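You operate a simulated robot arm through the tools that you are given. There is no shell and no other tool.

The job below is to be done with a simulated two-armed robot. You get a single attempt, and the scene is never put back.

TASK
Shake some chalk into the blue tray; hold the shaker for each twist.
Fine: top shut, tray on the seat.

The check looks at the end state, three seconds after you hand in, the way a careful person would. Anything else that was tipped, shoved, dropped, spilled or broken makes it a failure.

THE ROBOT
Two 7-joint arms with two-finger parallel grippers on one trunk, on a base that drives. Base frame: it is fixed to the floor where the robot stands at the start and does not move with it; the origin is under the middle of the robot, x ahead of it, y to its left, z up; the surface under the hand at the start is at about z = 45.5. Lengths are in cm, angles in rad, forces in N, time in s.
The left shoulder is at the start at [5, 18.7, 86], the right one opposite. With the tool pointing down near the work surface each hand reaches from about 10 to 64 cm from the robot's upright axis, wherever it stands, measured 20 degrees to its own side. Places, roughly: shaker top [60, -20, 60]; top of the bench seat [60, 60, 50]. Payload 3.43 kg a hand.
Tool frame (each hand has its own): the origin (TCP) lies between the finger pads and is the grasp point; the fingertips stand 3 cm ahead of it; z points along the fingers, y is the line along which they close. The gripper opens to 9.4 cm. The fingers are 2.8 cm wide and 1 cm thick; the gripper's body (5 by 9.6 cm) begins 5.5 cm behind the TCP.
Orientation is that of the tool frame in the base frame, as [roll, pitch, yaw] about the fixed x, y, z axes, in that order (R = Rz(yaw) Ry(pitch) Rx(roll)). With the fingers straight down and closing along the base's y, the tool's x points along the base's -x, its y along +y and its z along -z.

THE INTERFACE
- The arms move only by the tool step_arm. It takes "left_series", "right_series" or both (then of equal length, played together; a hand with none holds still); each is a list of rows, each a list of 6 numbers: the shift along the tool's x, y, z in mm, then the turn, a rotation vector about the tool's x, y, z in rad. In form: [[tx, ty, tz, rx, ry, rz], ...]. A call has 1 to 20 rows; each row shifts and turns the commanded pose from where the row before left it, along the tool's axes as they then stand. "left_grip" and "right_grip" are, for a hand that has rows, the closure, from 0 (fully open) to 1 (shut), set as the call begins (left out, the last holds). Each row takes 0.2 s and may step no farther than 5 cm and 0.15 rad from the row before; otherwise, or with a gripper value out of range, the whole call is refused. A pose out of reach is approached as far as the arm can. The call stops where the force on the tool passes 50 N (or 10 N more than at its start, if that is more) or the arm is blocked; 0.2 s more then pass. The fingers move at their own pace (about 15.3 cm/s each) and stop on an object; they squeeze with about 20 N. The grip force told is the motor's: it shows also when the fingers shut on nothing. Time passes only in rows, and 0.2 s behind the last, so rows that do not move let the fingers close. It gives the time, the measured TCP pose, the force on the tool (base axes), the opening and the grip force at its end, in the units of the frame above (readings bear some noise), with the torque about the TCP (base axes, N m) and any sound that the robot's microphone picked up.
- Cameras (640 x 400 px; columns grow to the right, rows downward): "scene" is now at [14.98, 2.08, 104.24]; the picture's right is [0.22, -0.98, 0.00], its down [-0.37, -0.08, -0.93] and it looks along [0.90, 0.20, -0.38] (base axes); focal length 253 px, centre (320, 200). "left" rides on the left gripper at [7.6, -1.4, -10.2] in its tool frame; the picture's right is [0.18, 0.98, 0.00], its down [-0.75, 0.14, -0.64] and it looks along [-0.63, 0.12, 0.77] (tool axes); focal length 243 px, centre (320, 200). "right" rides on the right gripper at [7.6, 1.4, -10.3] in its tool frame; the picture's right is [-0.18, 0.98, 0.00], its down [-0.75, -0.14, -0.64] and it looks along [-0.63, -0.12, 0.77] (tool axes); focal length 243 px, centre (320, 200). There is no depth. A picture from a camera that has moved, and an enlarged one, comes with that camera's place and axes in the base frame and with its lens.
- camera(camera): a new picture of that camera. It takes no simulated time.
- slide_trunk(by): slides the trunk up (or, below 0, down) by that many cm; the arms and the scene camera ride with it, the base frame stays. It gives what a move gives, with no picture.
- steer(legs): drives the robot by 1 to 6 legs, each [ahead, left, turn to the left] in cm, cm and rad, along the robot's own axes; the way and the turn of a leg run together, so that a leg with both is an arc; at most 150 cm and 3.142 rad a leg. The arms and the cameras ride along, it lands a little off, and it stops where it bumps. It gives what a move gives.
- head_to(pan, tilt): turns the head with the scene camera to pan (to the left, within 1.396 rad either way) and tilt (down, from -0.506 to 1.204), counted from straight ahead of the robot. It gives what a move gives.
- zoom(camera, box): a new picture of the part [left, top, right, bottom] of that camera's present view, enlarged. It takes no simulated time.
- sign_off(): hands the job in; it is judged then, once.

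Nothing tells you exact positions but the pictures and the camera data. Unless the task says otherwise, let go and move clear before handing in.

The tools are called after "Request:" as name(argument=value, ...) on one line, values as JSON. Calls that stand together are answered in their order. step_arm: Moves the arms, as the interface text tells. Its arguments: {"type":"object","properties":{"left_series":{"type":"array","items":{"type":"array","items":{"type":"number"}}},"left_grip":{"type":"number"},"right_series":{"type":"array","items":{"type":"array","items":{"type":"number"}}},"right_grip":{"type":"number"}},"required":[]} The other tools are called the same way: slide_trunk (by) slides the trunk up or down; steer (legs) drives the base; head_to (pan, tilt) turns the head that bears the scene camera; camera (camera) takes a picture; zoom (camera, box) takes an enlarged picture of a part of a camera's view; sign_off () hands the job in.

At the start:

```text
clock: 0.0
left_ee_pos: [50.25, 25.94, 96.2]
left_tool_rot: [3.141, -0.001, 3.141]
left_contact_force: [-0.2, 0.4, -0.3]
left_ft_torque: [0.03, 0.01, -0.05]
left_width: 9.39
left_gripper_force: 0.0
right_ee_pos: [52.54, -19.1, 90.26]
right_tool_rot: [-3.14, 0.001, -3.141]
right_contact_force: [0.1, 0.0, 0.1]
right_ft_torque: [0.03, 0.01, -0.01]
right_width: 9.39
right_gripper_force: 0.1
trunk travel left (down, up): [-7.5, 35.7]
robot x, y, heading: [0.11, 0.29, 0.001]
head pan, tilt: [0.218, 0.389]
```

scene: 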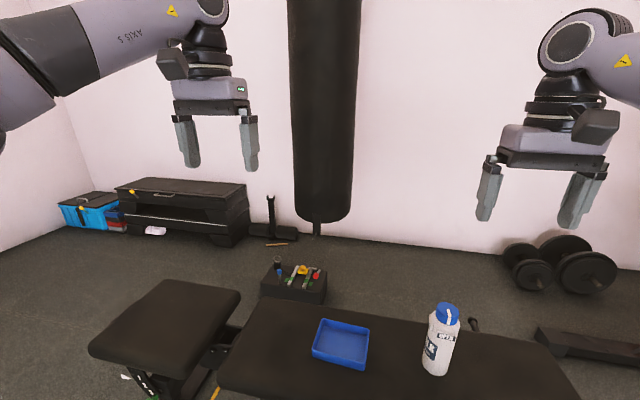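
right: 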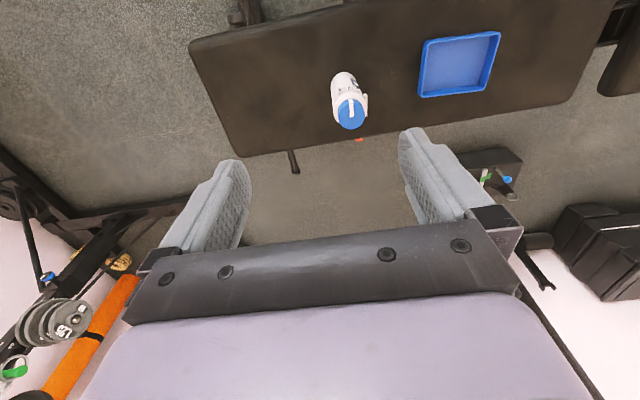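
left: 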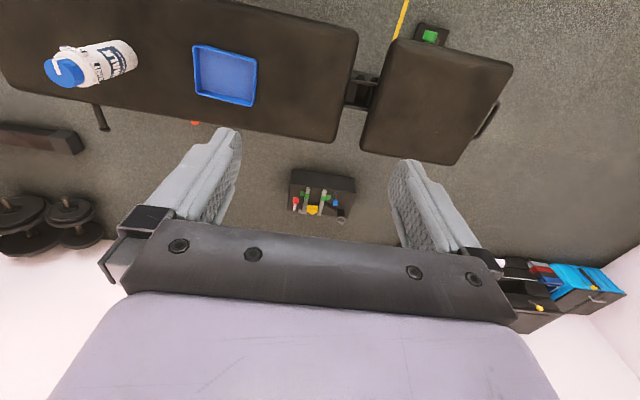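

I see a long bench with a white shaker (blue top) and a blue tray on it, and a separate bench seat to the left. I'll look closer at the shaker and the tray before moving.

Request:
zoom(camera="scene", box=[400, 290, 500, 390])

Request:
zoom(camera="right", box=[300, 50, 400, 150])

Request:
zoom(camera="left", box=[30, 20, 150, 110])

Request:
zoom(camera="scene", box=[60, 250, 400, 400])

```text
4.00 times, centred on (450, 340) of scene
camera zoom: at [14.98, 2.08, 104.24], right [0.22, -0.98, 0.0], down [-0.37, -0.08, -0.93], along [0.9, 0.2, -0.38], focal length 1011 px, centre (-200, -360)
```

zoom: 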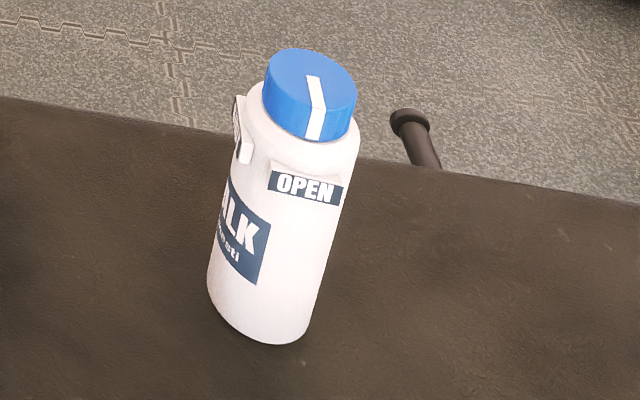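

```text
4.00 times, centred on (350, 100) of right
camera zoom: at [44.87, -17.65, 100.39], right [0.18, 0.98, 0.0], down [0.75, -0.14, 0.64], along [0.63, -0.12, -0.77], focal length 970 px, centre (200, 600)
```

zoom: 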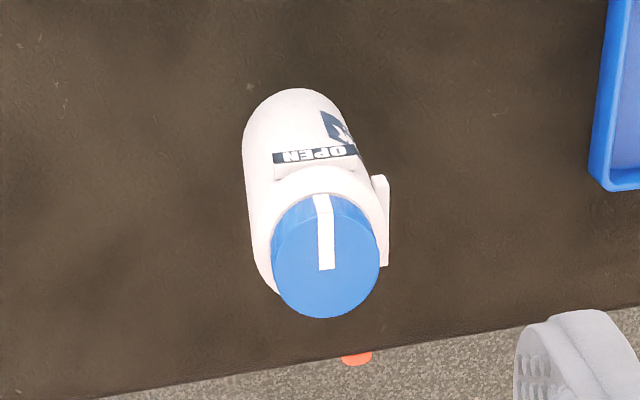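

```text
4.44 times, centred on (90, 65) of left
camera zoom: at [42.67, 24.51, 106.43], right [-0.18, 0.98, 0.0], down [0.75, 0.14, 0.64], along [0.63, 0.12, -0.77], focal length 1078 px, centre (1342, 800)
```

zoom: 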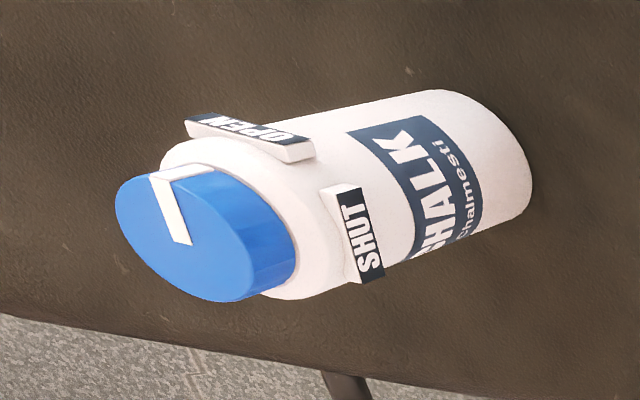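

```text
1.88 times, centred on (230, 325) of scene
camera zoom: at [14.98, 2.08, 104.24], right [0.22, -0.98, 0.0], down [-0.37, -0.08, -0.93], along [0.9, 0.2, -0.38], focal length 476 px, centre (489, -35)
```

zoom: 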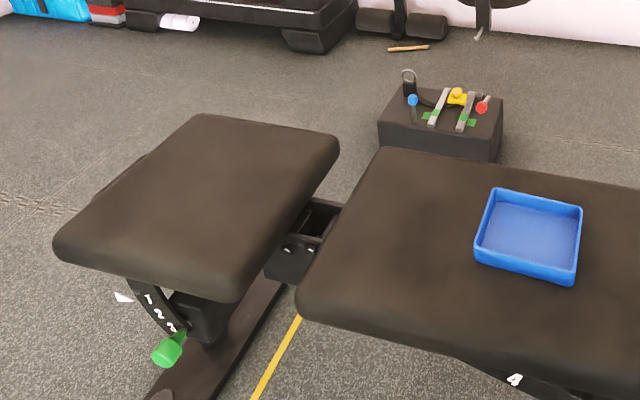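

The cap's white pointer seems to be at the OPEN label already, with SHUT on the left (+y) side; tray is near (60, 6), shaker near (61, -17), the seat spans about x 46–72, y 41–70. I'll look around with the head to see the floor and base clearance.

Request:
head_to(pan=0.3, tilt=1.0)

Request:
camera(camera="scene")

Request:
head_to(pan=-0.3, tilt=0.8)

Request:
camera(camera="scene")

Request:
head_to(pan=0.9, tilt=0.8)

Request:
camera(camera="scene")

```text
clock: 1.0
left_ee_pos: [50.46, 25.94, 96.03]
left_tool_rot: [3.141, 0.0, -3.141]
left_contact_force: [0.6, 0.2, -0.1]
left_ft_torque: [-0.04, -0.01, 0.03]
left_width: 9.4
left_gripper_force: 0.0
right_ee_pos: [52.54, -19.18, 90.39]
right_tool_rot: [3.141, 0.001, -3.141]
right_contact_force: [0.9, -0.4, -0.6]
right_ft_torque: [0.01, 0.01, 0.02]
right_width: 9.42
right_gripper_force: 0.0
trunk travel left (down, up): [-7.5, 35.7]
robot x, y, heading: [0.1, 0.07, 0.0]
head pan, tilt: [0.3, 1.0]
```

```text
taken
camera scene: at [12.58, 2.13, 99.13], right [0.3, -0.96, 0.0], down [-0.8, -0.25, -0.54], along [0.52, 0.16, -0.84], focal length 253 px, centre (320, 200)
```

scene: 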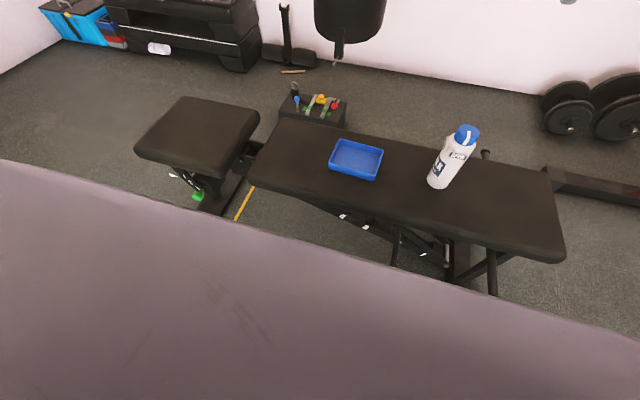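

```text
clock: 2.0
left_ee_pos: [50.34, 25.9, 96.21]
left_tool_rot: [3.141, 0.0, -3.141]
left_contact_force: [0.6, 1.3, 0.3]
left_ft_torque: [0.04, -0.01, -0.02]
left_width: 9.41
left_gripper_force: 0.2
right_ee_pos: [52.48, -19.2, 90.27]
right_tool_rot: [3.141, 0.0, 3.141]
right_contact_force: [0.0, 0.1, 0.8]
right_ft_torque: [0.0, 0.03, 0.02]
right_width: 9.41
right_gripper_force: 0.1
trunk travel left (down, up): [-7.5, 35.7]
robot x, y, heading: [0.0, -0.15, -0.002]
head pan, tilt: [-0.3, 0.799]
```

```text
taken
camera scene: at [13.63, -2.31, 100.63], right [-0.29, -0.96, 0.0], down [-0.69, 0.21, -0.7], along [0.67, -0.21, -0.72], focal length 253 px, centre (320, 200)
```

scene: 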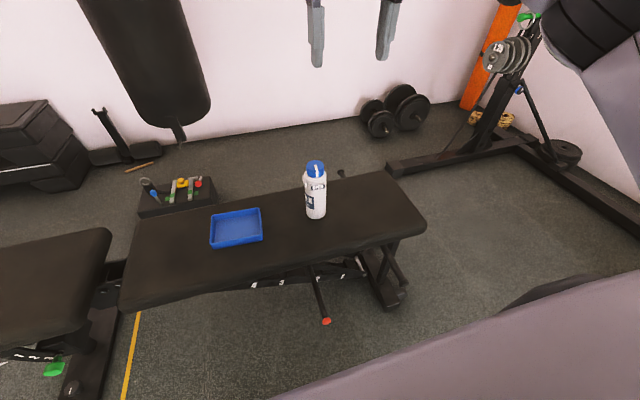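

```text
clock: 3.4
left_ee_pos: [50.31, 26.02, 96.06]
left_tool_rot: [3.141, 0.0, 3.141]
left_contact_force: [-0.3, 0.1, -0.2]
left_ft_torque: [0.02, -0.01, -0.02]
left_width: 9.41
left_gripper_force: 0.1
right_ee_pos: [52.39, -19.19, 90.26]
right_tool_rot: [-3.141, -0.001, -3.141]
right_contact_force: [0.4, 0.3, 0.5]
right_ft_torque: [-0.04, 0.02, 0.02]
right_width: 9.38
right_gripper_force: 0.0
trunk travel left (down, up): [-7.5, 35.7]
robot x, y, heading: [0.17, 0.06, 0.003]
head pan, tilt: [0.901, 0.799]
```

```text
taken
camera scene: at [10.94, 6.39, 100.64], right [0.78, -0.62, 0.0], down [-0.45, -0.56, -0.7], along [0.43, 0.55, -0.72], focal length 253 px, centre (320, 200)
```

scene: 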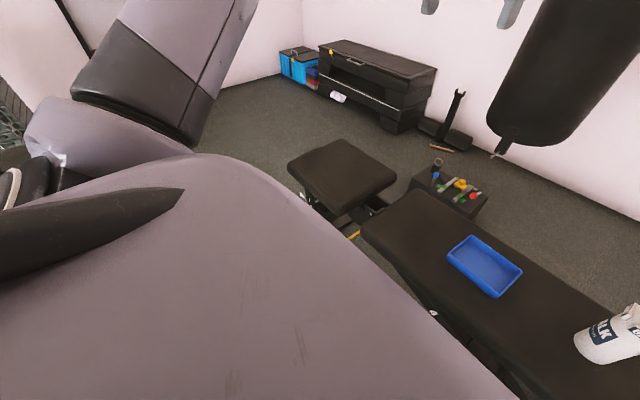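

The floor around the bench has legs, a lever with a red tip and the seat's foot all at x of about 42 or more. I'll tilt the left hand back to see how far the robot's own base reaches.

Request:
step_arm(left_series=[[0, 0, 0, 0, 0.15, 0], [0, 0, 0, 0, 0.15, 0], [0, 0, 0, 0, 0.15, 0], [0, 0, 0, 0, 0.15, 0], [0, 0, 0, 0, 0.15, 0], [0, 0, 0, 0, 0.15, 0]])

Request:
camera(camera="left")

```text
clock: 4.8
left_ee_pos: [34.73, 21.63, 86.25]
left_tool_rot: [-3.141, -0.851, -3.142]
left_contact_force: [0.2, -1.2, -0.1]
left_ft_torque: [0.03, 0.0, 0.0]
left_width: 9.37
left_gripper_force: 0.0
left hand out of reach, approached as far as the arm can: row 2, 3, 4, 5, 6
right_ee_pos: [52.49, -19.18, 90.2]
right_tool_rot: [3.141, 0.001, 3.141]
right_contact_force: [0.8, -0.2, -0.1]
right_ft_torque: [0.01, 0.01, 0.01]
right_width: 9.39
right_gripper_force: 0.0
trunk travel left (down, up): [-7.5, 35.7]
robot x, y, heading: [-0.21, 0.39, 0.002]
head pan, tilt: [0.901, 0.799]
```

```text
taken
camera left: at [37.47, 20.14, 98.87], right [-0.12, 0.98, 0.14], down [0.98, 0.14, -0.14], along [-0.16, 0.12, -0.98], focal length 243 px, centre (320, 200)
```

left: 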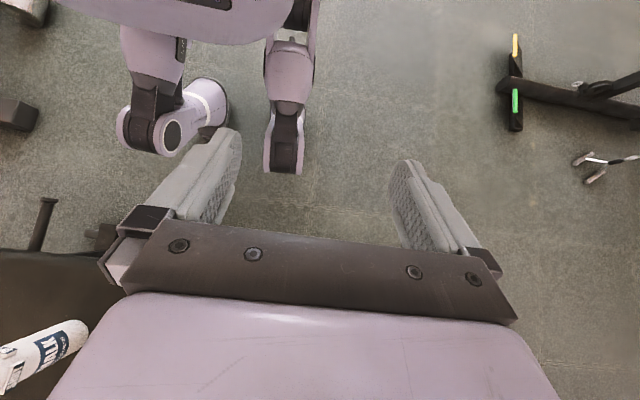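

The left hand was drawn back by its reach limits; I can see parts of the robot below. I'll zoom to identify the base outline.

Request:
zoom(camera="left", box=[0, 0, 400, 250])

Request:
head_to(pan=-1.2, tilt=1.1)

Request:
camera(camera="scene")

```text
1.60 times, centred on (200, 125) of left
camera zoom: at [37.47, 20.14, 98.87], right [-0.12, 0.98, 0.14], down [0.98, 0.14, -0.14], along [-0.16, 0.12, -0.98], focal length 388 px, centre (512, 320)
```

zoom: 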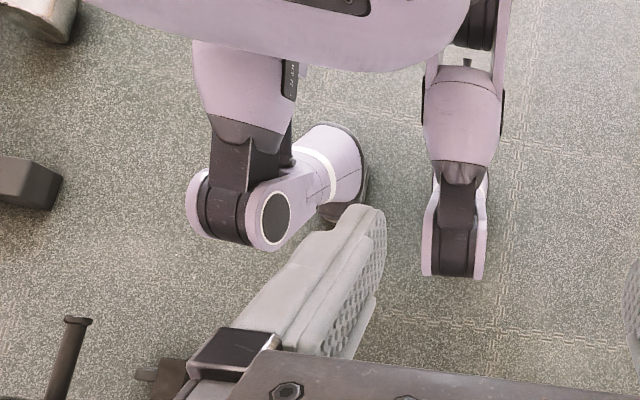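

```text
clock: 6.8
left_ee_pos: [34.72, 21.66, 86.34]
left_tool_rot: [3.14, -0.845, -3.141]
left_contact_force: [-0.2, -0.3, -0.5]
left_ft_torque: [-0.03, 0.0, 0.0]
left_width: 9.42
left_gripper_force: 0.2
right_ee_pos: [52.57, -19.13, 90.37]
right_tool_rot: [-3.14, 0.0, -3.141]
right_contact_force: [0.4, -0.1, 0.7]
right_ft_torque: [0.0, -0.01, -0.02]
right_width: 9.42
right_gripper_force: 0.1
trunk travel left (down, up): [-7.5, 35.7]
robot x, y, heading: [0.29, -0.08, -0.001]
head pan, tilt: [-1.201, 1.1]
```

```text
taken
camera scene: at [8.21, -5.82, 98.46], right [-0.93, -0.36, 0.0], down [-0.32, 0.83, -0.45], along [0.16, -0.42, -0.89], focal length 253 px, centre (320, 200)
```

scene: 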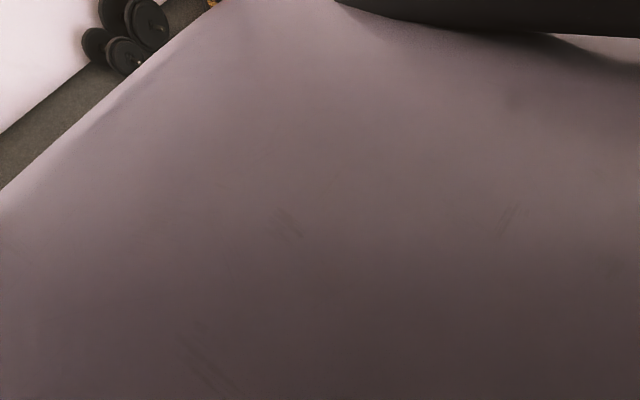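

The robot's lower body (knees near x≈17–20) leaves about 20 cm clear of the bench edge (x≈45) and lever tip (x≈41), and the floor on the left is free. I'll straighten the left hand and then drive a little closer.

Request:
step_arm(left_series=[[0, 0, 0, 0, -0.15, 0], [0, 0, 0, 0, -0.15, 0], [0, 0, 0, 0, -0.15, 0], [0, 0, 0, 0, -0.15, 0], [0, 0, 0, 0, -0.15, 0], [0, 0, 0, 0, -0.15, 0]])

Request:
head_to(pan=0.0, tilt=0.75)

Request:
camera(camera="scene")

```text
clock: 8.2
left_ee_pos: [34.75, 21.58, 86.38]
left_tool_rot: [3.141, 0.054, -3.139]
left_contact_force: [0.9, 0.2, 0.4]
left_ft_torque: [0.0, -0.02, 0.0]
left_width: 9.4
left_gripper_force: 0.1
right_ee_pos: [52.53, -19.22, 90.21]
right_tool_rot: [-3.141, -0.001, 3.14]
right_contact_force: [-0.8, -0.2, 0.5]
right_ft_torque: [-0.01, -0.01, 0.06]
right_width: 9.39
right_gripper_force: 0.0
trunk travel left (down, up): [-7.5, 35.7]
robot x, y, heading: [-0.29, -0.08, -0.002]
head pan, tilt: [-1.201, 1.1]
```

```text
clock: 9.6
left_ee_pos: [34.81, 21.62, 86.31]
left_tool_rot: [-3.14, 0.051, -3.141]
left_contact_force: [0.2, 0.1, -0.9]
left_ft_torque: [-0.01, -0.02, 0.0]
left_width: 9.4
left_gripper_force: 0.1
right_ee_pos: [52.53, -19.23, 90.34]
right_tool_rot: [3.14, 0.001, 3.141]
right_contact_force: [-0.4, -0.9, 0.2]
right_ft_torque: [0.01, -0.02, 0.0]
right_width: 9.41
right_gripper_force: 0.1
trunk travel left (down, up): [-7.5, 35.7]
robot x, y, heading: [-0.04, 0.08, -0.0]
head pan, tilt: [0.0, 0.75]
```

```text
taken
camera scene: at [14.21, 0.06, 101.03], right [0.0, -1.0, 0.0], down [-0.68, 0.0, -0.73], along [0.73, 0.0, -0.68], focal length 253 px, centre (320, 200)
```

scene: 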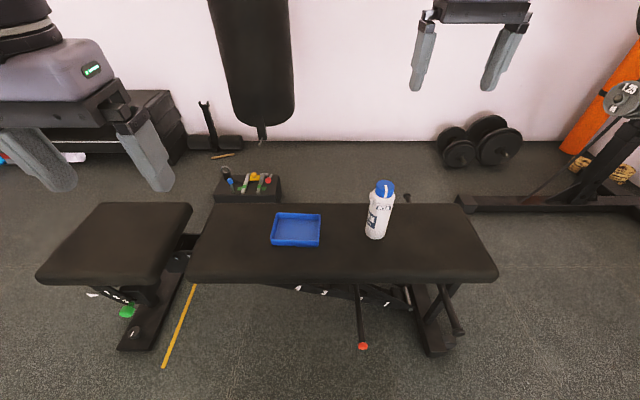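

The left hand is upright again (the command follows the measured pose). I'll zoom on the lever and the yellow item on the floor to judge the driving path.

Request:
zoom(camera="scene", box=[80, 260, 240, 380])

Request:
zoom(camera="scene", box=[310, 260, 490, 380])

Request:
zoom(camera="scene", box=[250, 160, 410, 260])

```text
3.33 times, centred on (160, 320) of scene
camera zoom: at [14.21, 0.06, 101.03], right [0.0, -1.0, 0.0], down [-0.68, 0.0, -0.73], along [0.73, 0.0, -0.68], focal length 842 px, centre (853, -200)
```

zoom: 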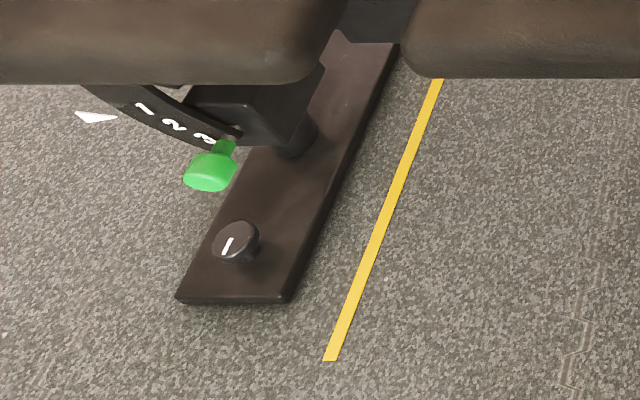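

```text
3.33 times, centred on (400, 320) of scene
camera zoom: at [14.21, 0.06, 101.03], right [0.0, -1.0, 0.0], down [-0.68, 0.0, -0.73], along [0.73, 0.0, -0.68], focal length 842 px, centre (53, -200)
```

zoom: 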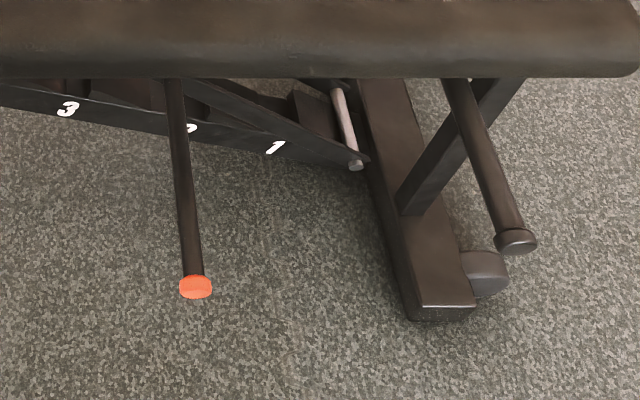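

```text
4.00 times, centred on (330, 210) of scene
camera zoom: at [14.21, 0.06, 101.03], right [0.0, -1.0, 0.0], down [-0.68, 0.0, -0.73], along [0.73, 0.0, -0.68], focal length 1011 px, centre (280, 160)
```

zoom: 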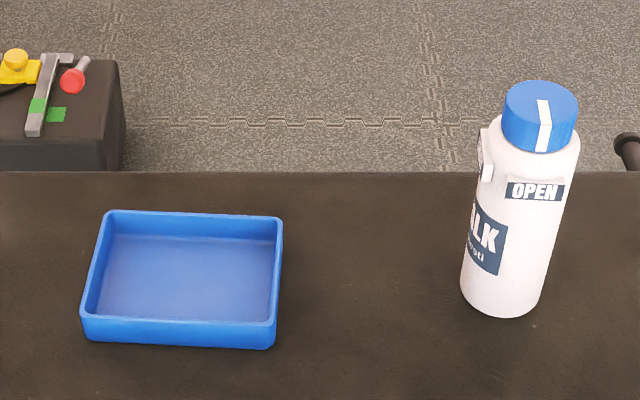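

The yellow strip is flat tape; foot bars stick out to about x=37–38 at y≈-12 and -34, so 10 cm forward is safe. I'll drive 10 cm ahead and recheck.

Request:
steer(legs=[[10, 0, 0]])

Request:
camera(camera="scene")

Request:
camera(camera="left")

Request:
camera(camera="right")

```text
clock: 10.7
left_ee_pos: [41.04, 21.47, 86.18]
left_tool_rot: [3.14, 0.05, 3.138]
left_contact_force: [0.3, 0.1, -0.3]
left_ft_torque: [0.03, 0.0, 0.03]
left_width: 9.39
left_gripper_force: 0.1
right_ee_pos: [58.59, -19.49, 90.11]
right_tool_rot: [-3.139, -0.003, 3.132]
right_contact_force: [-0.7, -0.5, 0.2]
right_ft_torque: [-0.03, -0.02, 0.0]
right_width: 9.41
right_gripper_force: 0.1
trunk travel left (down, up): [-7.5, 35.7]
robot x, y, heading: [6.25, 0.01, -0.004]
head pan, tilt: [0.0, 0.75]
stopped in leg 1: the robot was blocked; the commanded pose is now the measured one
```

```text
taken
camera scene: at [20.33, 0.02, 101.03], right [0.0, -1.0, 0.0], down [-0.68, 0.0, -0.73], along [0.73, 0.0, -0.68], focal length 253 px, centre (320, 200)
```

scene: 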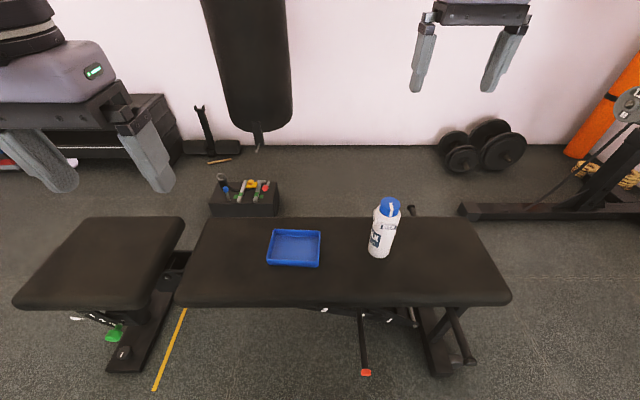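

```text
taken
camera left: at [32.97, 20.02, 96.14], right [-0.18, 0.98, -0.01], down [0.72, 0.14, 0.68], along [0.67, 0.12, -0.74], focal length 243 px, centre (320, 200)
```

left: 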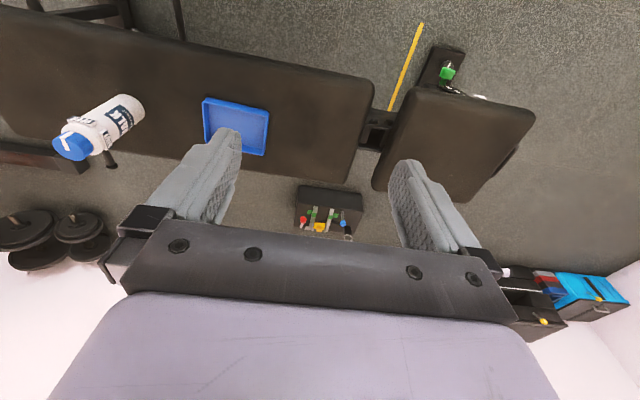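

```text
taken
camera right: at [51.0, -17.88, 100.2], right [0.19, 0.98, 0.0], down [0.75, -0.15, 0.64], along [0.63, -0.12, -0.77], focal length 243 px, centre (320, 200)
```

right: 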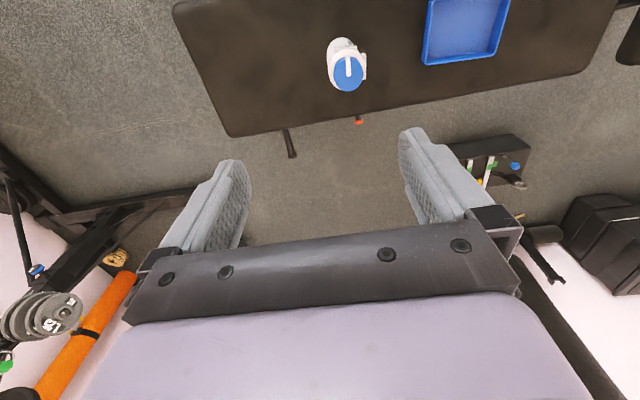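

The base was blocked after about 6 cm (likely by the red-tipped foot bar), nothing seems shifted: the tray is still at about (60.5, 7). I'll back off 2.5 cm for clearance and check the bench again.

Request:
steer(legs=[[-2.5, 0, 0]])

Request:
camera(camera="scene")

Request:
zoom(camera="scene", box=[310, 280, 490, 390])

Request:
zoom(camera="scene", box=[240, 180, 400, 280])

```text
clock: 11.5
left_ee_pos: [38.6, 21.56, 86.15]
left_tool_rot: [3.141, 0.048, 3.138]
left_contact_force: [-0.5, 0.2, -0.4]
left_ft_torque: [0.01, -0.01, 0.01]
left_width: 9.42
left_gripper_force: 0.1
right_ee_pos: [56.11, -19.42, 90.03]
right_tool_rot: [-3.139, -0.003, 3.137]
right_contact_force: [-0.8, 0.8, -0.4]
right_ft_torque: [0.01, 0.01, 0.01]
right_width: 9.39
right_gripper_force: 0.1
trunk travel left (down, up): [-7.5, 35.7]
robot x, y, heading: [3.63, 0.28, -0.008]
head pan, tilt: [0.0, 0.75]
```

```text
taken
camera scene: at [17.88, 0.04, 101.04], right [0.0, -1.0, 0.0], down [-0.68, 0.0, -0.73], along [0.73, 0.0, -0.68], focal length 253 px, centre (320, 200)
```

scene: 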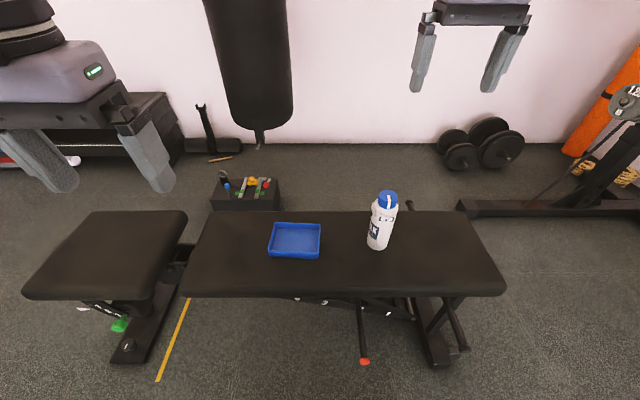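

```text
3.56 times, centred on (400, 335) of scene
camera zoom: at [17.88, 0.04, 101.04], right [0.0, -1.0, 0.0], down [-0.68, 0.0, -0.73], along [0.73, 0.0, -0.68], focal length 898 px, centre (36, -280)
```

zoom: 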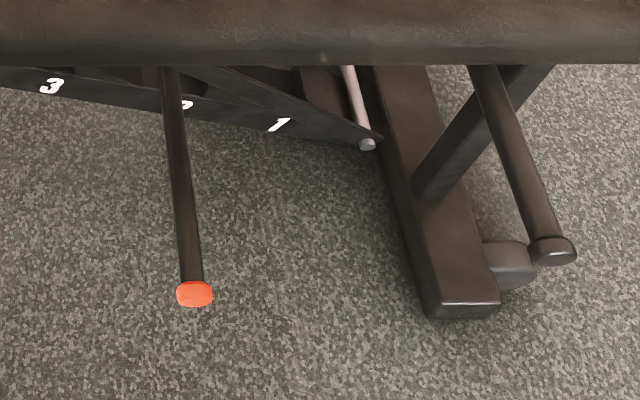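

```text
4.00 times, centred on (320, 230) of scene
camera zoom: at [17.88, 0.04, 101.04], right [0.0, -1.0, 0.0], down [-0.68, 0.0, -0.73], along [0.73, 0.0, -0.68], focal length 1011 px, centre (320, 80)
```

zoom: 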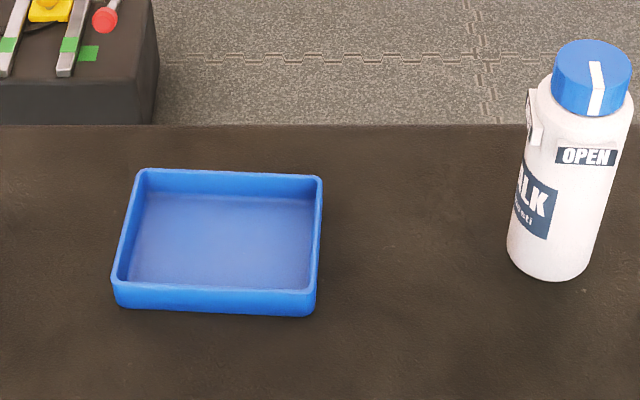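

Bench, lever and items are unmoved. The tray measures about 9 × 12.8 cm with its rim near z≈48.3; its left wall's middle is near (60.6, 12.6). I'll bring the left hand above that wall.

Request:
step_arm(left_series=[[-27.5, -11.3, 30, 0, 0.006, 0], [-27.5, -11.3, 30, 0, 0.006, 0], [-27.5, -11.3, 30, 0, 0.006, 0], [-27.5, -11.3, 30, 0, 0.006, 0], [-27.5, -11.3, 30, 0, 0.006, 0], [-27.5, -11.3, 30, 0, 0.006, 0], [-27.5, -11.3, 30, 0, 0.006, 0], [-27.5, -11.3, 30, 0, 0.006, 0]], left_grip=0)

Request:
camera(camera="left")

Request:
camera(camera="scene")

```text
clock: 13.3
left_ee_pos: [61.09, 12.47, 62.58]
left_tool_rot: [3.139, 0.003, 3.135]
left_contact_force: [-0.4, -1.1, -0.4]
left_ft_torque: [0.01, 0.02, 0.02]
left_width: 9.38
left_gripper_force: 0.1
right_ee_pos: [56.09, -19.37, 90.11]
right_tool_rot: [-3.14, -0.003, 3.135]
right_contact_force: [0.4, 0.3, -0.2]
right_ft_torque: [0.0, -0.03, -0.01]
right_width: 9.41
right_gripper_force: 0.0
trunk travel left (down, up): [-7.5, 35.7]
robot x, y, heading: [3.68, -0.01, -0.008]
head pan, tilt: [0.0, 0.75]
```

```text
taken
camera left: at [53.46, 11.02, 72.93], right [-0.18, 0.98, 0.0], down [0.75, 0.14, 0.64], along [0.63, 0.12, -0.77], focal length 243 px, centre (320, 200)
```

left: 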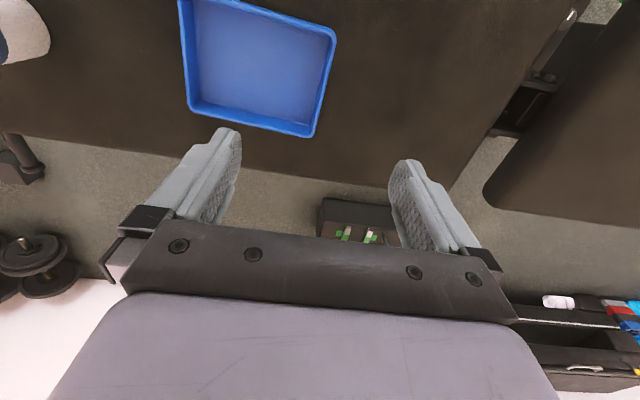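

```text
taken
camera scene: at [17.88, 0.04, 101.04], right [0.0, -1.0, 0.0], down [-0.68, 0.0, -0.73], along [0.73, 0.0, -0.68], focal length 253 px, centre (320, 200)
```

scene: 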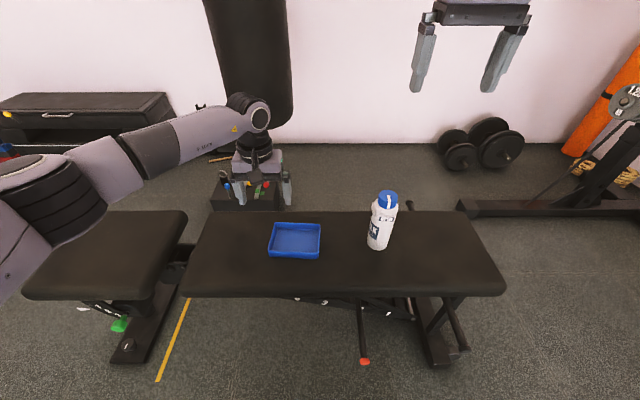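

The left hand is over the tray's left wall; the tray is turned about -0.07 rad and the wall middle is near (60.2, 12.1). I'll align, lower so the fingertips are at about z=47.2, and look.

Request:
step_arm(left_series=[[9, -3.7, 20, 0, 0, 0.07], [0, 0, 26, 0, 0, 0], [0, 0, 26, 0, 0, 0], [0, 0, 26, 0, 0, 0], [0, 0, 16, 0, 0, 0]], left_grip=0)

Request:
camera(camera="left")

Request:
zoom(camera="scene", box=[220, 150, 380, 270])

```text
clock: 14.5
left_ee_pos: [60.18, 12.04, 51.35]
left_tool_rot: [3.14, 0.0, 3.069]
left_contact_force: [0.5, -0.4, 0.1]
left_ft_torque: [0.0, -0.02, -0.02]
left_width: 9.4
left_gripper_force: 0.0
right_ee_pos: [56.15, -19.5, 90.08]
right_tool_rot: [-3.141, -0.005, 3.135]
right_contact_force: [-0.5, -0.6, 0.4]
right_ft_torque: [0.01, -0.01, 0.0]
right_width: 9.4
right_gripper_force: 0.1
trunk travel left (down, up): [-7.5, 35.7]
robot x, y, heading: [3.55, 0.09, 0.001]
head pan, tilt: [0.0, 0.75]
```

```text
taken
camera left: at [52.54, 11.15, 61.72], right [-0.11, 0.99, 0.0], down [0.76, 0.08, 0.64], along [0.64, 0.07, -0.77], focal length 243 px, centre (320, 200)
```

left: 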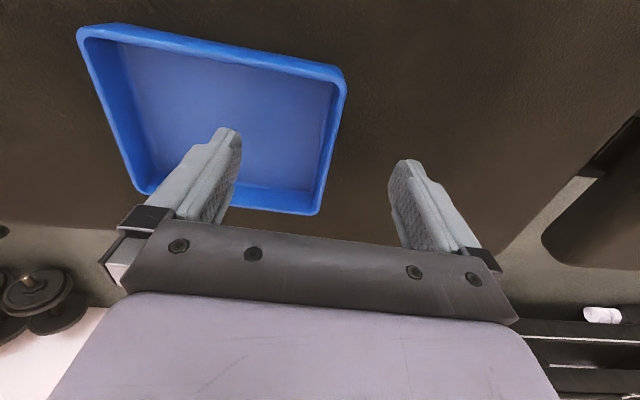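

```text
3.33 times, centred on (300, 210) of scene
camera zoom: at [17.88, 0.04, 101.04], right [0.0, -1.0, 0.0], down [-0.68, 0.0, -0.73], along [0.73, 0.0, -0.68], focal length 842 px, centre (387, 167)
```

zoom: 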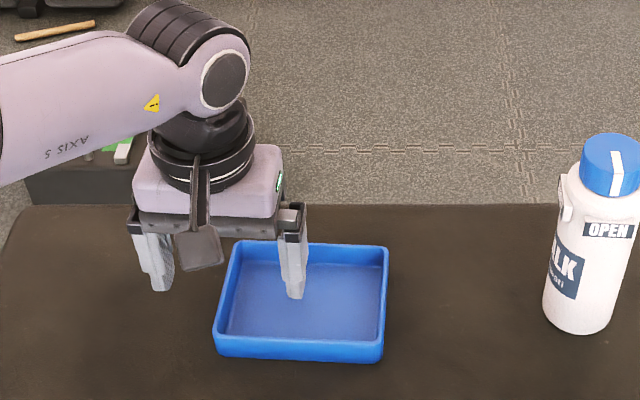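

The wall's middle is between the fingers as planned. I'll lower another 1.5 cm, shift slightly, and close on the wall.

Request:
step_arm(left_series=[[0, 2.5, 8, 0, 0, -0.03], [0, 0, 7, 0, 0, 0]], left_grip=0)

Request:
step_arm(left_series=[[0, 0, 0, 0, 0, 0], [0, 0, 0, 0, 0, 0], [0, 0, 0, 0, 0, 0], [0, 0, 0, 0, 0, 0]], left_grip=1)

Request:
camera(camera="left")

```text
clock: 15.1
left_ee_pos: [60.36, 12.27, 49.91]
left_tool_rot: [3.139, 0.001, 3.097]
left_contact_force: [-0.5, -0.5, 0.3]
left_ft_torque: [0.01, 0.01, 0.0]
left_width: 9.41
left_gripper_force: 0.0
right_ee_pos: [56.03, -19.5, 90.08]
right_tool_rot: [-3.14, -0.004, 3.135]
right_contact_force: [0.4, -0.1, -0.9]
right_ft_torque: [0.05, 0.0, 0.03]
right_width: 9.39
right_gripper_force: 0.2
trunk travel left (down, up): [-7.5, 35.7]
robot x, y, heading: [3.42, 0.02, -0.005]
head pan, tilt: [0.0, 0.75]
```

```text
clock: 16.1
left_ee_pos: [60.33, 12.16, 50.04]
left_tool_rot: [3.141, 0.003, 3.096]
left_contact_force: [0.0, 0.8, -0.2]
left_ft_torque: [0.0, -0.1, -0.01]
left_width: 0.33
left_gripper_force: 19.1
right_ee_pos: [56.17, -19.52, 90.07]
right_tool_rot: [-3.137, -0.004, 3.135]
right_contact_force: [0.5, 0.2, -0.9]
right_ft_torque: [0.01, -0.06, -0.01]
right_width: 9.4
right_gripper_force: 0.1
trunk travel left (down, up): [-7.5, 35.7]
robot x, y, heading: [3.97, 0.06, -0.003]
head pan, tilt: [0.0, 0.75]
```

```text
taken
camera left: at [52.67, 11.13, 60.29], right [-0.14, 0.99, 0.0], down [0.76, 0.11, 0.64], along [0.64, 0.09, -0.77], focal length 243 px, centre (320, 200)
```

left: 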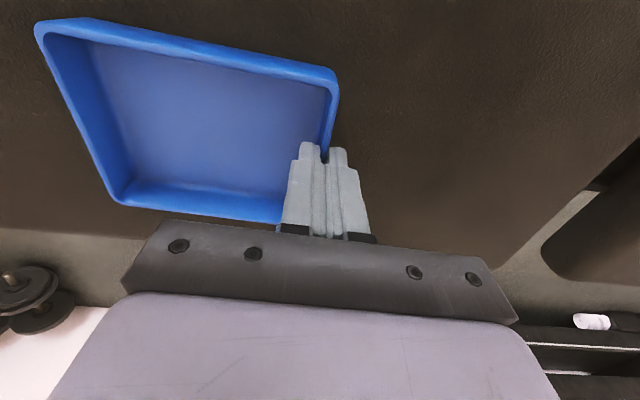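

The fingers hold the wall (0.33 cm thick). I'll lift gently by a few cm and check the tray hangs level.

Request:
step_arm(left_series=[[0, 0, -10, 0, 0, 0], [0, 0, -15, 0, 0, 0], [0, 0, -15, 0, 0, 0], [0, 0, 0, 0, 0, 0]])

Request:
camera(camera="left")

Request:
camera(camera="scene")

```text
clock: 17.1
left_ee_pos: [60.31, 12.41, 54.0]
left_tool_rot: [3.14, 0.0, 3.099]
left_contact_force: [0.1, 0.4, -1.0]
left_ft_torque: [0.06, 0.03, -0.02]
left_width: 0.33
left_gripper_force: 20.2
right_ee_pos: [56.13, -19.42, 90.23]
right_tool_rot: [-3.141, -0.004, 3.136]
right_contact_force: [-0.1, 0.7, -0.1]
right_ft_torque: [-0.04, -0.03, 0.02]
right_width: 9.4
right_gripper_force: 0.1
trunk travel left (down, up): [-7.5, 35.7]
robot x, y, heading: [3.73, 0.28, -0.004]
head pan, tilt: [0.0, 0.75]
```

```text
taken
camera left: at [52.71, 11.18, 64.31], right [-0.14, 0.99, 0.0], down [0.76, 0.11, 0.64], along [0.64, 0.09, -0.77], focal length 243 px, centre (320, 200)
```

left: 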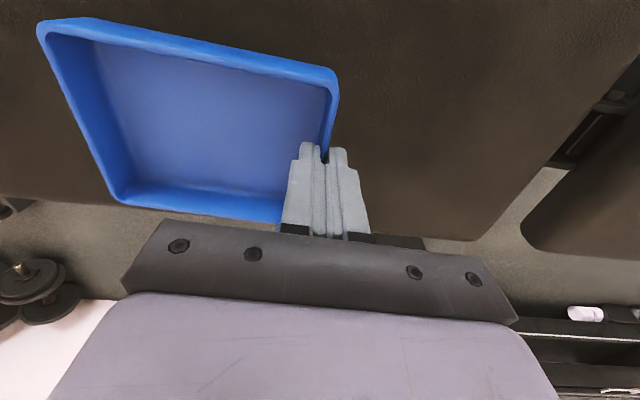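

```text
taken
camera scene: at [17.89, 0.04, 101.04], right [0.0, -1.0, 0.0], down [-0.68, 0.0, -0.73], along [0.73, 0.0, -0.68], focal length 253 px, centre (320, 200)
```

scene: 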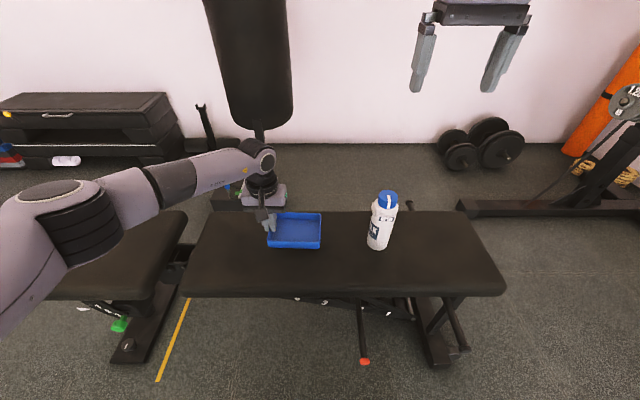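

The tray hangs level and firm. I'll lift it 6 cm more, pull it back 3 cm, then drive left toward the seat in two legs.

Request:
step_arm(left_series=[[0, 0, -20, 0, 0, 0], [0, 0, -20, 0, 0, 0], [0, 0, -20, 0, 0, 0], [15, 0, 0, 0, 0, 0], [15, 0, 0, 0, 0, 0]])

Request:
steer(legs=[[0, 25, 0]])

Request:
camera(camera="scene")

```text
clock: 18.3
left_ee_pos: [57.4, 12.57, 59.87]
left_tool_rot: [3.14, 0.0, 3.101]
left_contact_force: [0.8, 1.3, -0.6]
left_ft_torque: [0.04, -0.02, -0.01]
left_width: 0.31
left_gripper_force: 20.1
right_ee_pos: [56.09, -19.39, 90.05]
right_tool_rot: [-3.138, -0.003, 3.135]
right_contact_force: [0.6, -0.2, -0.2]
right_ft_torque: [-0.02, -0.02, 0.01]
right_width: 9.41
right_gripper_force: 0.0
trunk travel left (down, up): [-7.5, 35.7]
robot x, y, heading: [3.65, 0.03, -0.003]
head pan, tilt: [0.0, 0.75]
```

```text
clock: 21.1
left_ee_pos: [57.43, 37.32, 59.84]
left_tool_rot: [3.141, 0.001, 3.098]
left_contact_force: [0.1, 0.3, -1.0]
left_ft_torque: [0.03, 0.0, 0.0]
left_width: 0.32
left_gripper_force: 20.0
right_ee_pos: [56.11, 5.44, 90.08]
right_tool_rot: [-3.139, -0.003, 3.133]
right_contact_force: [0.5, 0.6, 0.0]
right_ft_torque: [-0.01, -0.01, -0.01]
right_width: 9.4
right_gripper_force: 0.1
trunk travel left (down, up): [-7.5, 35.7]
robot x, y, heading: [4.05, 25.3, -0.003]
head pan, tilt: [0.0, 0.75]
```

```text
taken
camera scene: at [18.02, 24.99, 101.04], right [-0.01, -1.0, 0.0], down [-0.68, 0.0, -0.73], along [0.73, 0.0, -0.68], focal length 253 px, centre (320, 200)
```

scene: 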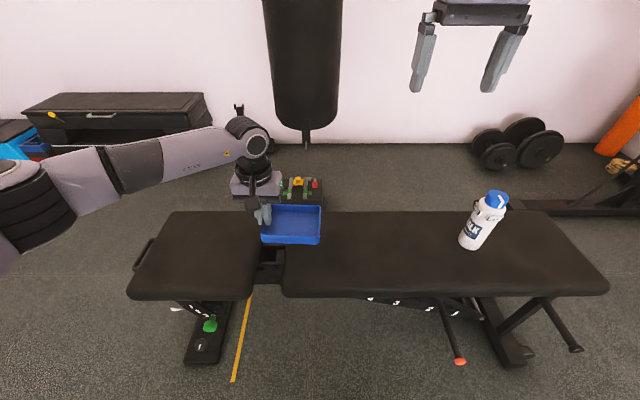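

Half way; the tray is steady. I'll drive another 24 cm left so the tray is over the seat's middle (about (57, 55)).

Request:
steer(legs=[[0, 24, 0]])

Request:
camera(camera="scene")

Request:
camera(camera="left")

```text
clock: 23.9
left_ee_pos: [57.65, 61.51, 59.74]
left_tool_rot: [3.139, 0.0, 3.096]
left_contact_force: [0.5, 0.4, -0.7]
left_ft_torque: [0.04, -0.01, 0.02]
left_width: 0.33
left_gripper_force: 20.4
right_ee_pos: [56.38, 29.61, 90.18]
right_tool_rot: [-3.139, -0.003, 3.132]
right_contact_force: [-0.5, 0.6, 0.4]
right_ft_torque: [0.0, -0.01, -0.02]
right_width: 9.41
right_gripper_force: 0.1
trunk travel left (down, up): [-7.5, 35.7]
robot x, y, heading: [3.97, 49.0, -0.005]
head pan, tilt: [0.0, 0.75]
```

```text
taken
camera scene: at [18.19, 49.24, 101.04], right [-0.01, -1.0, 0.0], down [-0.68, 0.01, -0.73], along [0.73, -0.01, -0.68], focal length 253 px, centre (320, 200)
```

scene: 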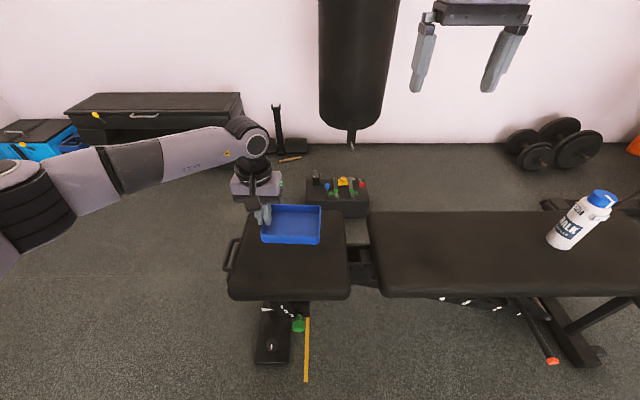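

```text
taken
camera left: at [50.04, 60.43, 70.18], right [-0.14, 0.99, 0.0], down [0.76, 0.11, 0.64], along [0.64, 0.09, -0.77], focal length 243 px, centre (320, 200)
```

left: 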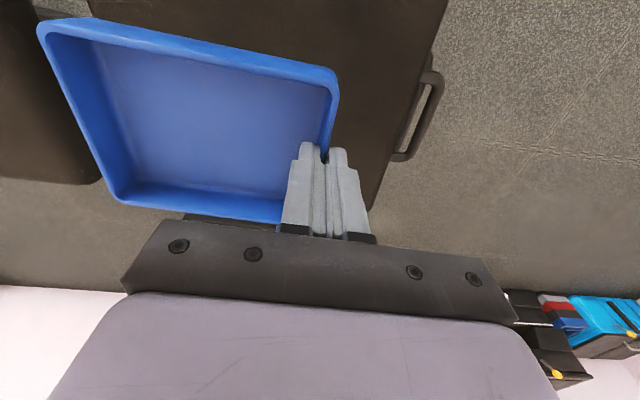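

The tray is above the seat's middle (about (57.5, 55)). I'll lower it to just above the seat, then feel for contact.

Request:
step_arm(left_series=[[0, 0, 20, 0, 0, 0], [0, 0, 20, 0, 0, 0], [0, 0, 20, 0, 0, 0], [0, 0, 20, 0, 0, 0]])

Request:
zoom(camera="scene", box=[220, 160, 380, 310])

```text
clock: 24.9
left_ee_pos: [57.6, 61.5, 51.93]
left_tool_rot: [3.14, 0.0, 3.096]
left_contact_force: [0.3, 0.4, 0.2]
left_ft_torque: [0.03, 0.01, -0.02]
left_width: 0.35
left_gripper_force: 20.6
right_ee_pos: [56.4, 29.58, 90.1]
right_tool_rot: [-3.139, -0.002, 3.132]
right_contact_force: [0.3, 0.3, 0.0]
right_ft_torque: [0.03, 0.0, 0.0]
right_width: 9.38
right_gripper_force: 0.1
trunk travel left (down, up): [-7.5, 35.7]
robot x, y, heading: [4.19, 49.32, -0.009]
head pan, tilt: [0.0, 0.75]
```

```text
2.67 times, centred on (300, 235) of scene
camera zoom: at [18.18, 49.24, 101.04], right [-0.01, -1.0, 0.0], down [-0.68, 0.0, -0.73], along [0.73, -0.01, -0.68], focal length 674 px, centre (373, 107)
```

zoom: 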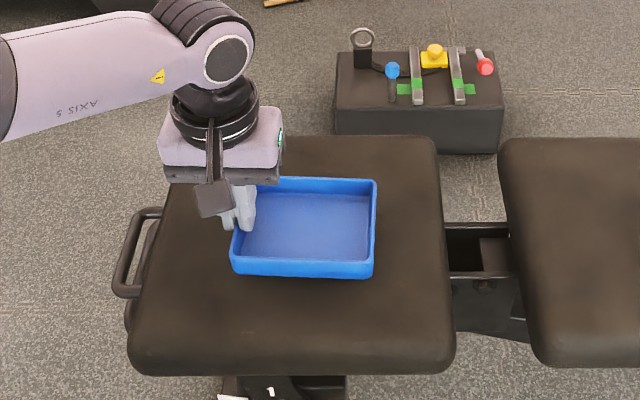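

The tray is about 2 cm above the seat. I'll lower in small steps watching the force.

Request:
step_arm(left_series=[[0, 0, 6, 0, 0, 0], [0, 0, 6, 0, 0, 0]])

Request:
step_arm(left_series=[[0, 0, 3, 0, 0, 0], [0, 0, 0, 0, 0, 0]])

Request:
step_arm(left_series=[[0, 0, 3, 0, 0, 0], [0, 0, 0, 0, 0, 0]])

```text
clock: 25.5
left_ee_pos: [57.82, 61.62, 50.68]
left_tool_rot: [3.142, 0.0, 3.096]
left_contact_force: [0.4, -0.2, -0.5]
left_ft_torque: [0.04, 0.0, 0.02]
left_width: 0.36
left_gripper_force: 20.3
right_ee_pos: [56.29, 29.61, 90.08]
right_tool_rot: [-3.14, -0.003, 3.133]
right_contact_force: [-1.2, 0.4, 0.5]
right_ft_torque: [0.04, 0.02, 0.0]
right_width: 9.39
right_gripper_force: 0.1
trunk travel left (down, up): [-7.5, 35.7]
robot x, y, heading: [4.06, 48.95, -0.005]
head pan, tilt: [0.0, 0.75]
```

```text
clock: 26.1
left_ee_pos: [57.68, 61.56, 50.38]
left_tool_rot: [3.141, 0.0, 3.094]
left_contact_force: [-0.4, 0.3, -2.2]
left_ft_torque: [0.07, 0.02, 0.0]
left_width: 0.34
left_gripper_force: 20.2
right_ee_pos: [56.31, 29.65, 90.09]
right_tool_rot: [-3.141, -0.003, 3.132]
right_contact_force: [-0.3, 0.3, -0.2]
right_ft_torque: [0.01, 0.03, -0.01]
right_width: 9.41
right_gripper_force: 0.1
trunk travel left (down, up): [-7.5, 35.7]
robot x, y, heading: [4.09, 49.04, -0.007]
head pan, tilt: [0.0, 0.75]
```

```text
clock: 26.7
left_ee_pos: [57.63, 61.6, 50.17]
left_tool_rot: [3.139, 0.0, 3.096]
left_contact_force: [0.2, -0.6, -0.2]
left_ft_torque: [0.05, -0.02, -0.01]
left_width: 0.32
left_gripper_force: 19.7
right_ee_pos: [56.33, 29.58, 89.96]
right_tool_rot: [-3.142, -0.002, 3.131]
right_contact_force: [-0.7, 0.5, 0.1]
right_ft_torque: [0.0, -0.01, 0.03]
right_width: 9.39
right_gripper_force: 0.1
trunk travel left (down, up): [-7.5, 35.7]
robot x, y, heading: [3.81, 49.0, -0.005]
head pan, tilt: [0.0, 0.75]
```

No clear contact yet at z=50.15. I'll continue in 2 mm steps.

Request:
step_arm(left_series=[[0, 0, 2, 0, 0, 0], [0, 0, 0, 0, 0, 0]])

Request:
step_arm(left_series=[[0, 0, 2, 0, 0, 0], [0, 0, 0, 0, 0, 0]])

Request:
camera(camera="left")

```text
clock: 27.3
left_ee_pos: [57.64, 61.5, 49.98]
left_tool_rot: [3.139, 0.002, 3.096]
left_contact_force: [0.3, 0.9, 2.9]
left_ft_torque: [-0.02, -0.03, 0.0]
left_width: 0.33
left_gripper_force: 19.8
right_ee_pos: [56.32, 29.64, 90.19]
right_tool_rot: [-3.139, -0.003, 3.132]
right_contact_force: [0.2, 0.8, -0.2]
right_ft_torque: [0.01, 0.0, -0.01]
right_width: 9.38
right_gripper_force: 0.0
trunk travel left (down, up): [-7.5, 35.7]
robot x, y, heading: [4.07, 49.04, -0.01]
head pan, tilt: [0.0, 0.75]
```

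```text
clock: 27.9
left_ee_pos: [57.84, 61.61, 49.99]
left_tool_rot: [3.14, 0.005, 3.096]
left_contact_force: [-4.6, 3.8, 18.7]
left_ft_torque: [0.06, 0.16, -0.05]
left_width: 0.36
left_gripper_force: 20.3
right_ee_pos: [56.27, 29.69, 90.16]
right_tool_rot: [-3.142, -0.002, 3.131]
right_contact_force: [-0.6, -0.5, 0.2]
right_ft_torque: [-0.01, 0.01, 0.03]
right_width: 9.41
right_gripper_force: 0.1
trunk travel left (down, up): [-7.5, 35.7]
robot x, y, heading: [4.33, 49.34, -0.005]
head pan, tilt: [0.0, 0.75]
```

```text
taken
camera left: at [50.04, 60.39, 60.22], right [-0.14, 0.99, 0.0], down [0.76, 0.11, 0.65], along [0.64, 0.09, -0.76], focal length 243 px, centre (320, 200)
```

left: 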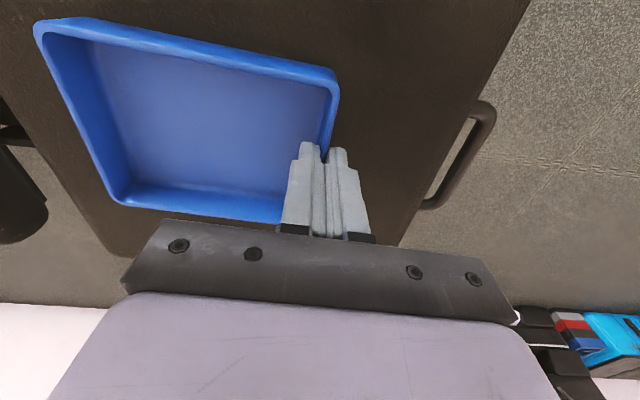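

Contact is made at z≈50 (18.7 N up), so the tray is on the seat. I'll ease up 1.5 mm, open the fingers partly, and raise the hand straight up.

Request:
step_arm(left_series=[[0, 0, -2, 0, 0, 0], [0, 0, 0, 0, 0, 0]])

Request:
step_arm(left_series=[[0, 0, 0, 0, 0, 0], [0, 0, 0, 0, 0, 0], [0, 0, 0, 0, 0, 0]], left_grip=0.6)

Request:
step_arm(left_series=[[0, 0, -15, 0, 0, 0], [0, 0, -25, 0, 0, 0], [0, 0, -40, 0, 0, 0], [0, 0, -40, 0, 0, 0], [0, 0, -40, 0, 0, 0], [0, 0, -40, 0, 0, 0]])

Request:
camera(camera="left")

Request:
camera(camera="scene")

```text
clock: 28.5
left_ee_pos: [57.81, 61.52, 49.79]
left_tool_rot: [3.139, 0.003, 3.096]
left_contact_force: [2.0, 0.2, 7.9]
left_ft_torque: [-0.05, -0.4, 0.06]
left_width: 0.36
left_gripper_force: 19.8
right_ee_pos: [56.41, 29.6, 90.19]
right_tool_rot: [-3.14, -0.006, 3.131]
right_contact_force: [0.2, 0.2, 0.2]
right_ft_torque: [-0.03, -0.01, -0.03]
right_width: 9.4
right_gripper_force: 0.1
trunk travel left (down, up): [-7.5, 35.7]
robot x, y, heading: [4.19, 49.05, -0.009]
head pan, tilt: [0.0, 0.75]
```

```text
clock: 29.3
left_ee_pos: [57.66, 61.52, 49.85]
left_tool_rot: [3.141, 0.0, 3.097]
left_contact_force: [-1.2, -0.2, -0.2]
left_ft_torque: [-0.03, 0.02, 0.0]
left_width: 3.74
left_gripper_force: 0.1
right_ee_pos: [56.41, 29.62, 90.11]
right_tool_rot: [-3.139, -0.004, 3.131]
right_contact_force: [0.3, 0.3, -1.0]
right_ft_torque: [-0.03, -0.03, 0.03]
right_width: 9.39
right_gripper_force: 0.0
trunk travel left (down, up): [-7.5, 35.7]
robot x, y, heading: [3.72, 49.6, -0.008]
head pan, tilt: [0.0, 0.75]
```

```text
clock: 30.7
left_ee_pos: [57.7, 61.52, 69.96]
left_tool_rot: [3.14, 0.001, 3.096]
left_contact_force: [0.7, -0.1, 0.6]
left_ft_torque: [0.01, 0.02, -0.01]
left_width: 3.72
left_gripper_force: 0.0
right_ee_pos: [56.24, 29.72, 90.06]
right_tool_rot: [-3.14, -0.004, 3.131]
right_contact_force: [0.1, -0.2, 0.4]
right_ft_torque: [0.02, 0.04, 0.0]
right_width: 9.38
right_gripper_force: 0.1
trunk travel left (down, up): [-7.5, 35.7]
robot x, y, heading: [4.31, 49.37, -0.006]
head pan, tilt: [0.0, 0.75]
```

```text
taken
camera left: at [50.09, 60.37, 80.24], right [-0.14, 0.99, 0.0], down [0.76, 0.11, 0.64], along [0.64, 0.09, -0.77], focal length 243 px, centre (320, 200)
```

left: 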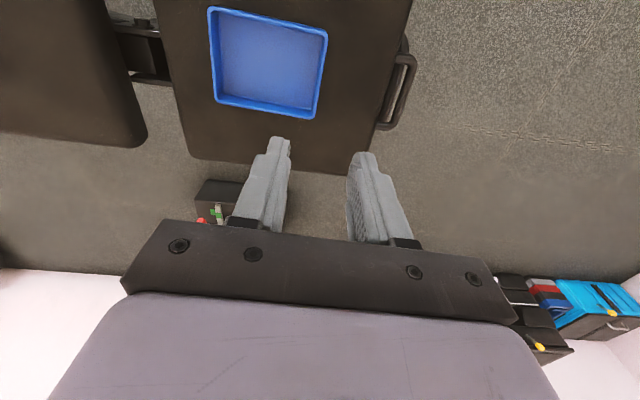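

```text
taken
camera scene: at [18.18, 49.24, 101.03], right [-0.01, -1.0, 0.0], down [-0.68, 0.01, -0.73], along [0.73, -0.01, -0.68], focal length 253 px, centre (320, 200)
```

scene: 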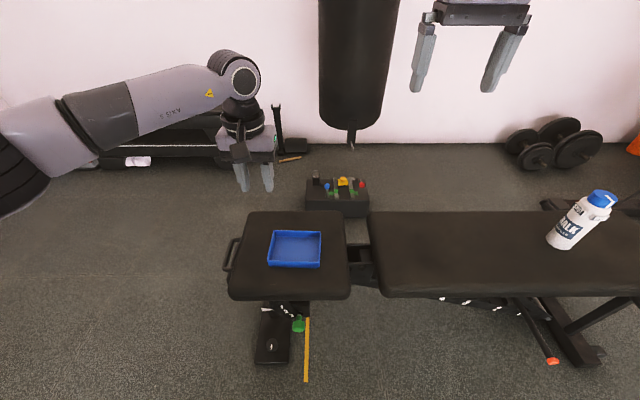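

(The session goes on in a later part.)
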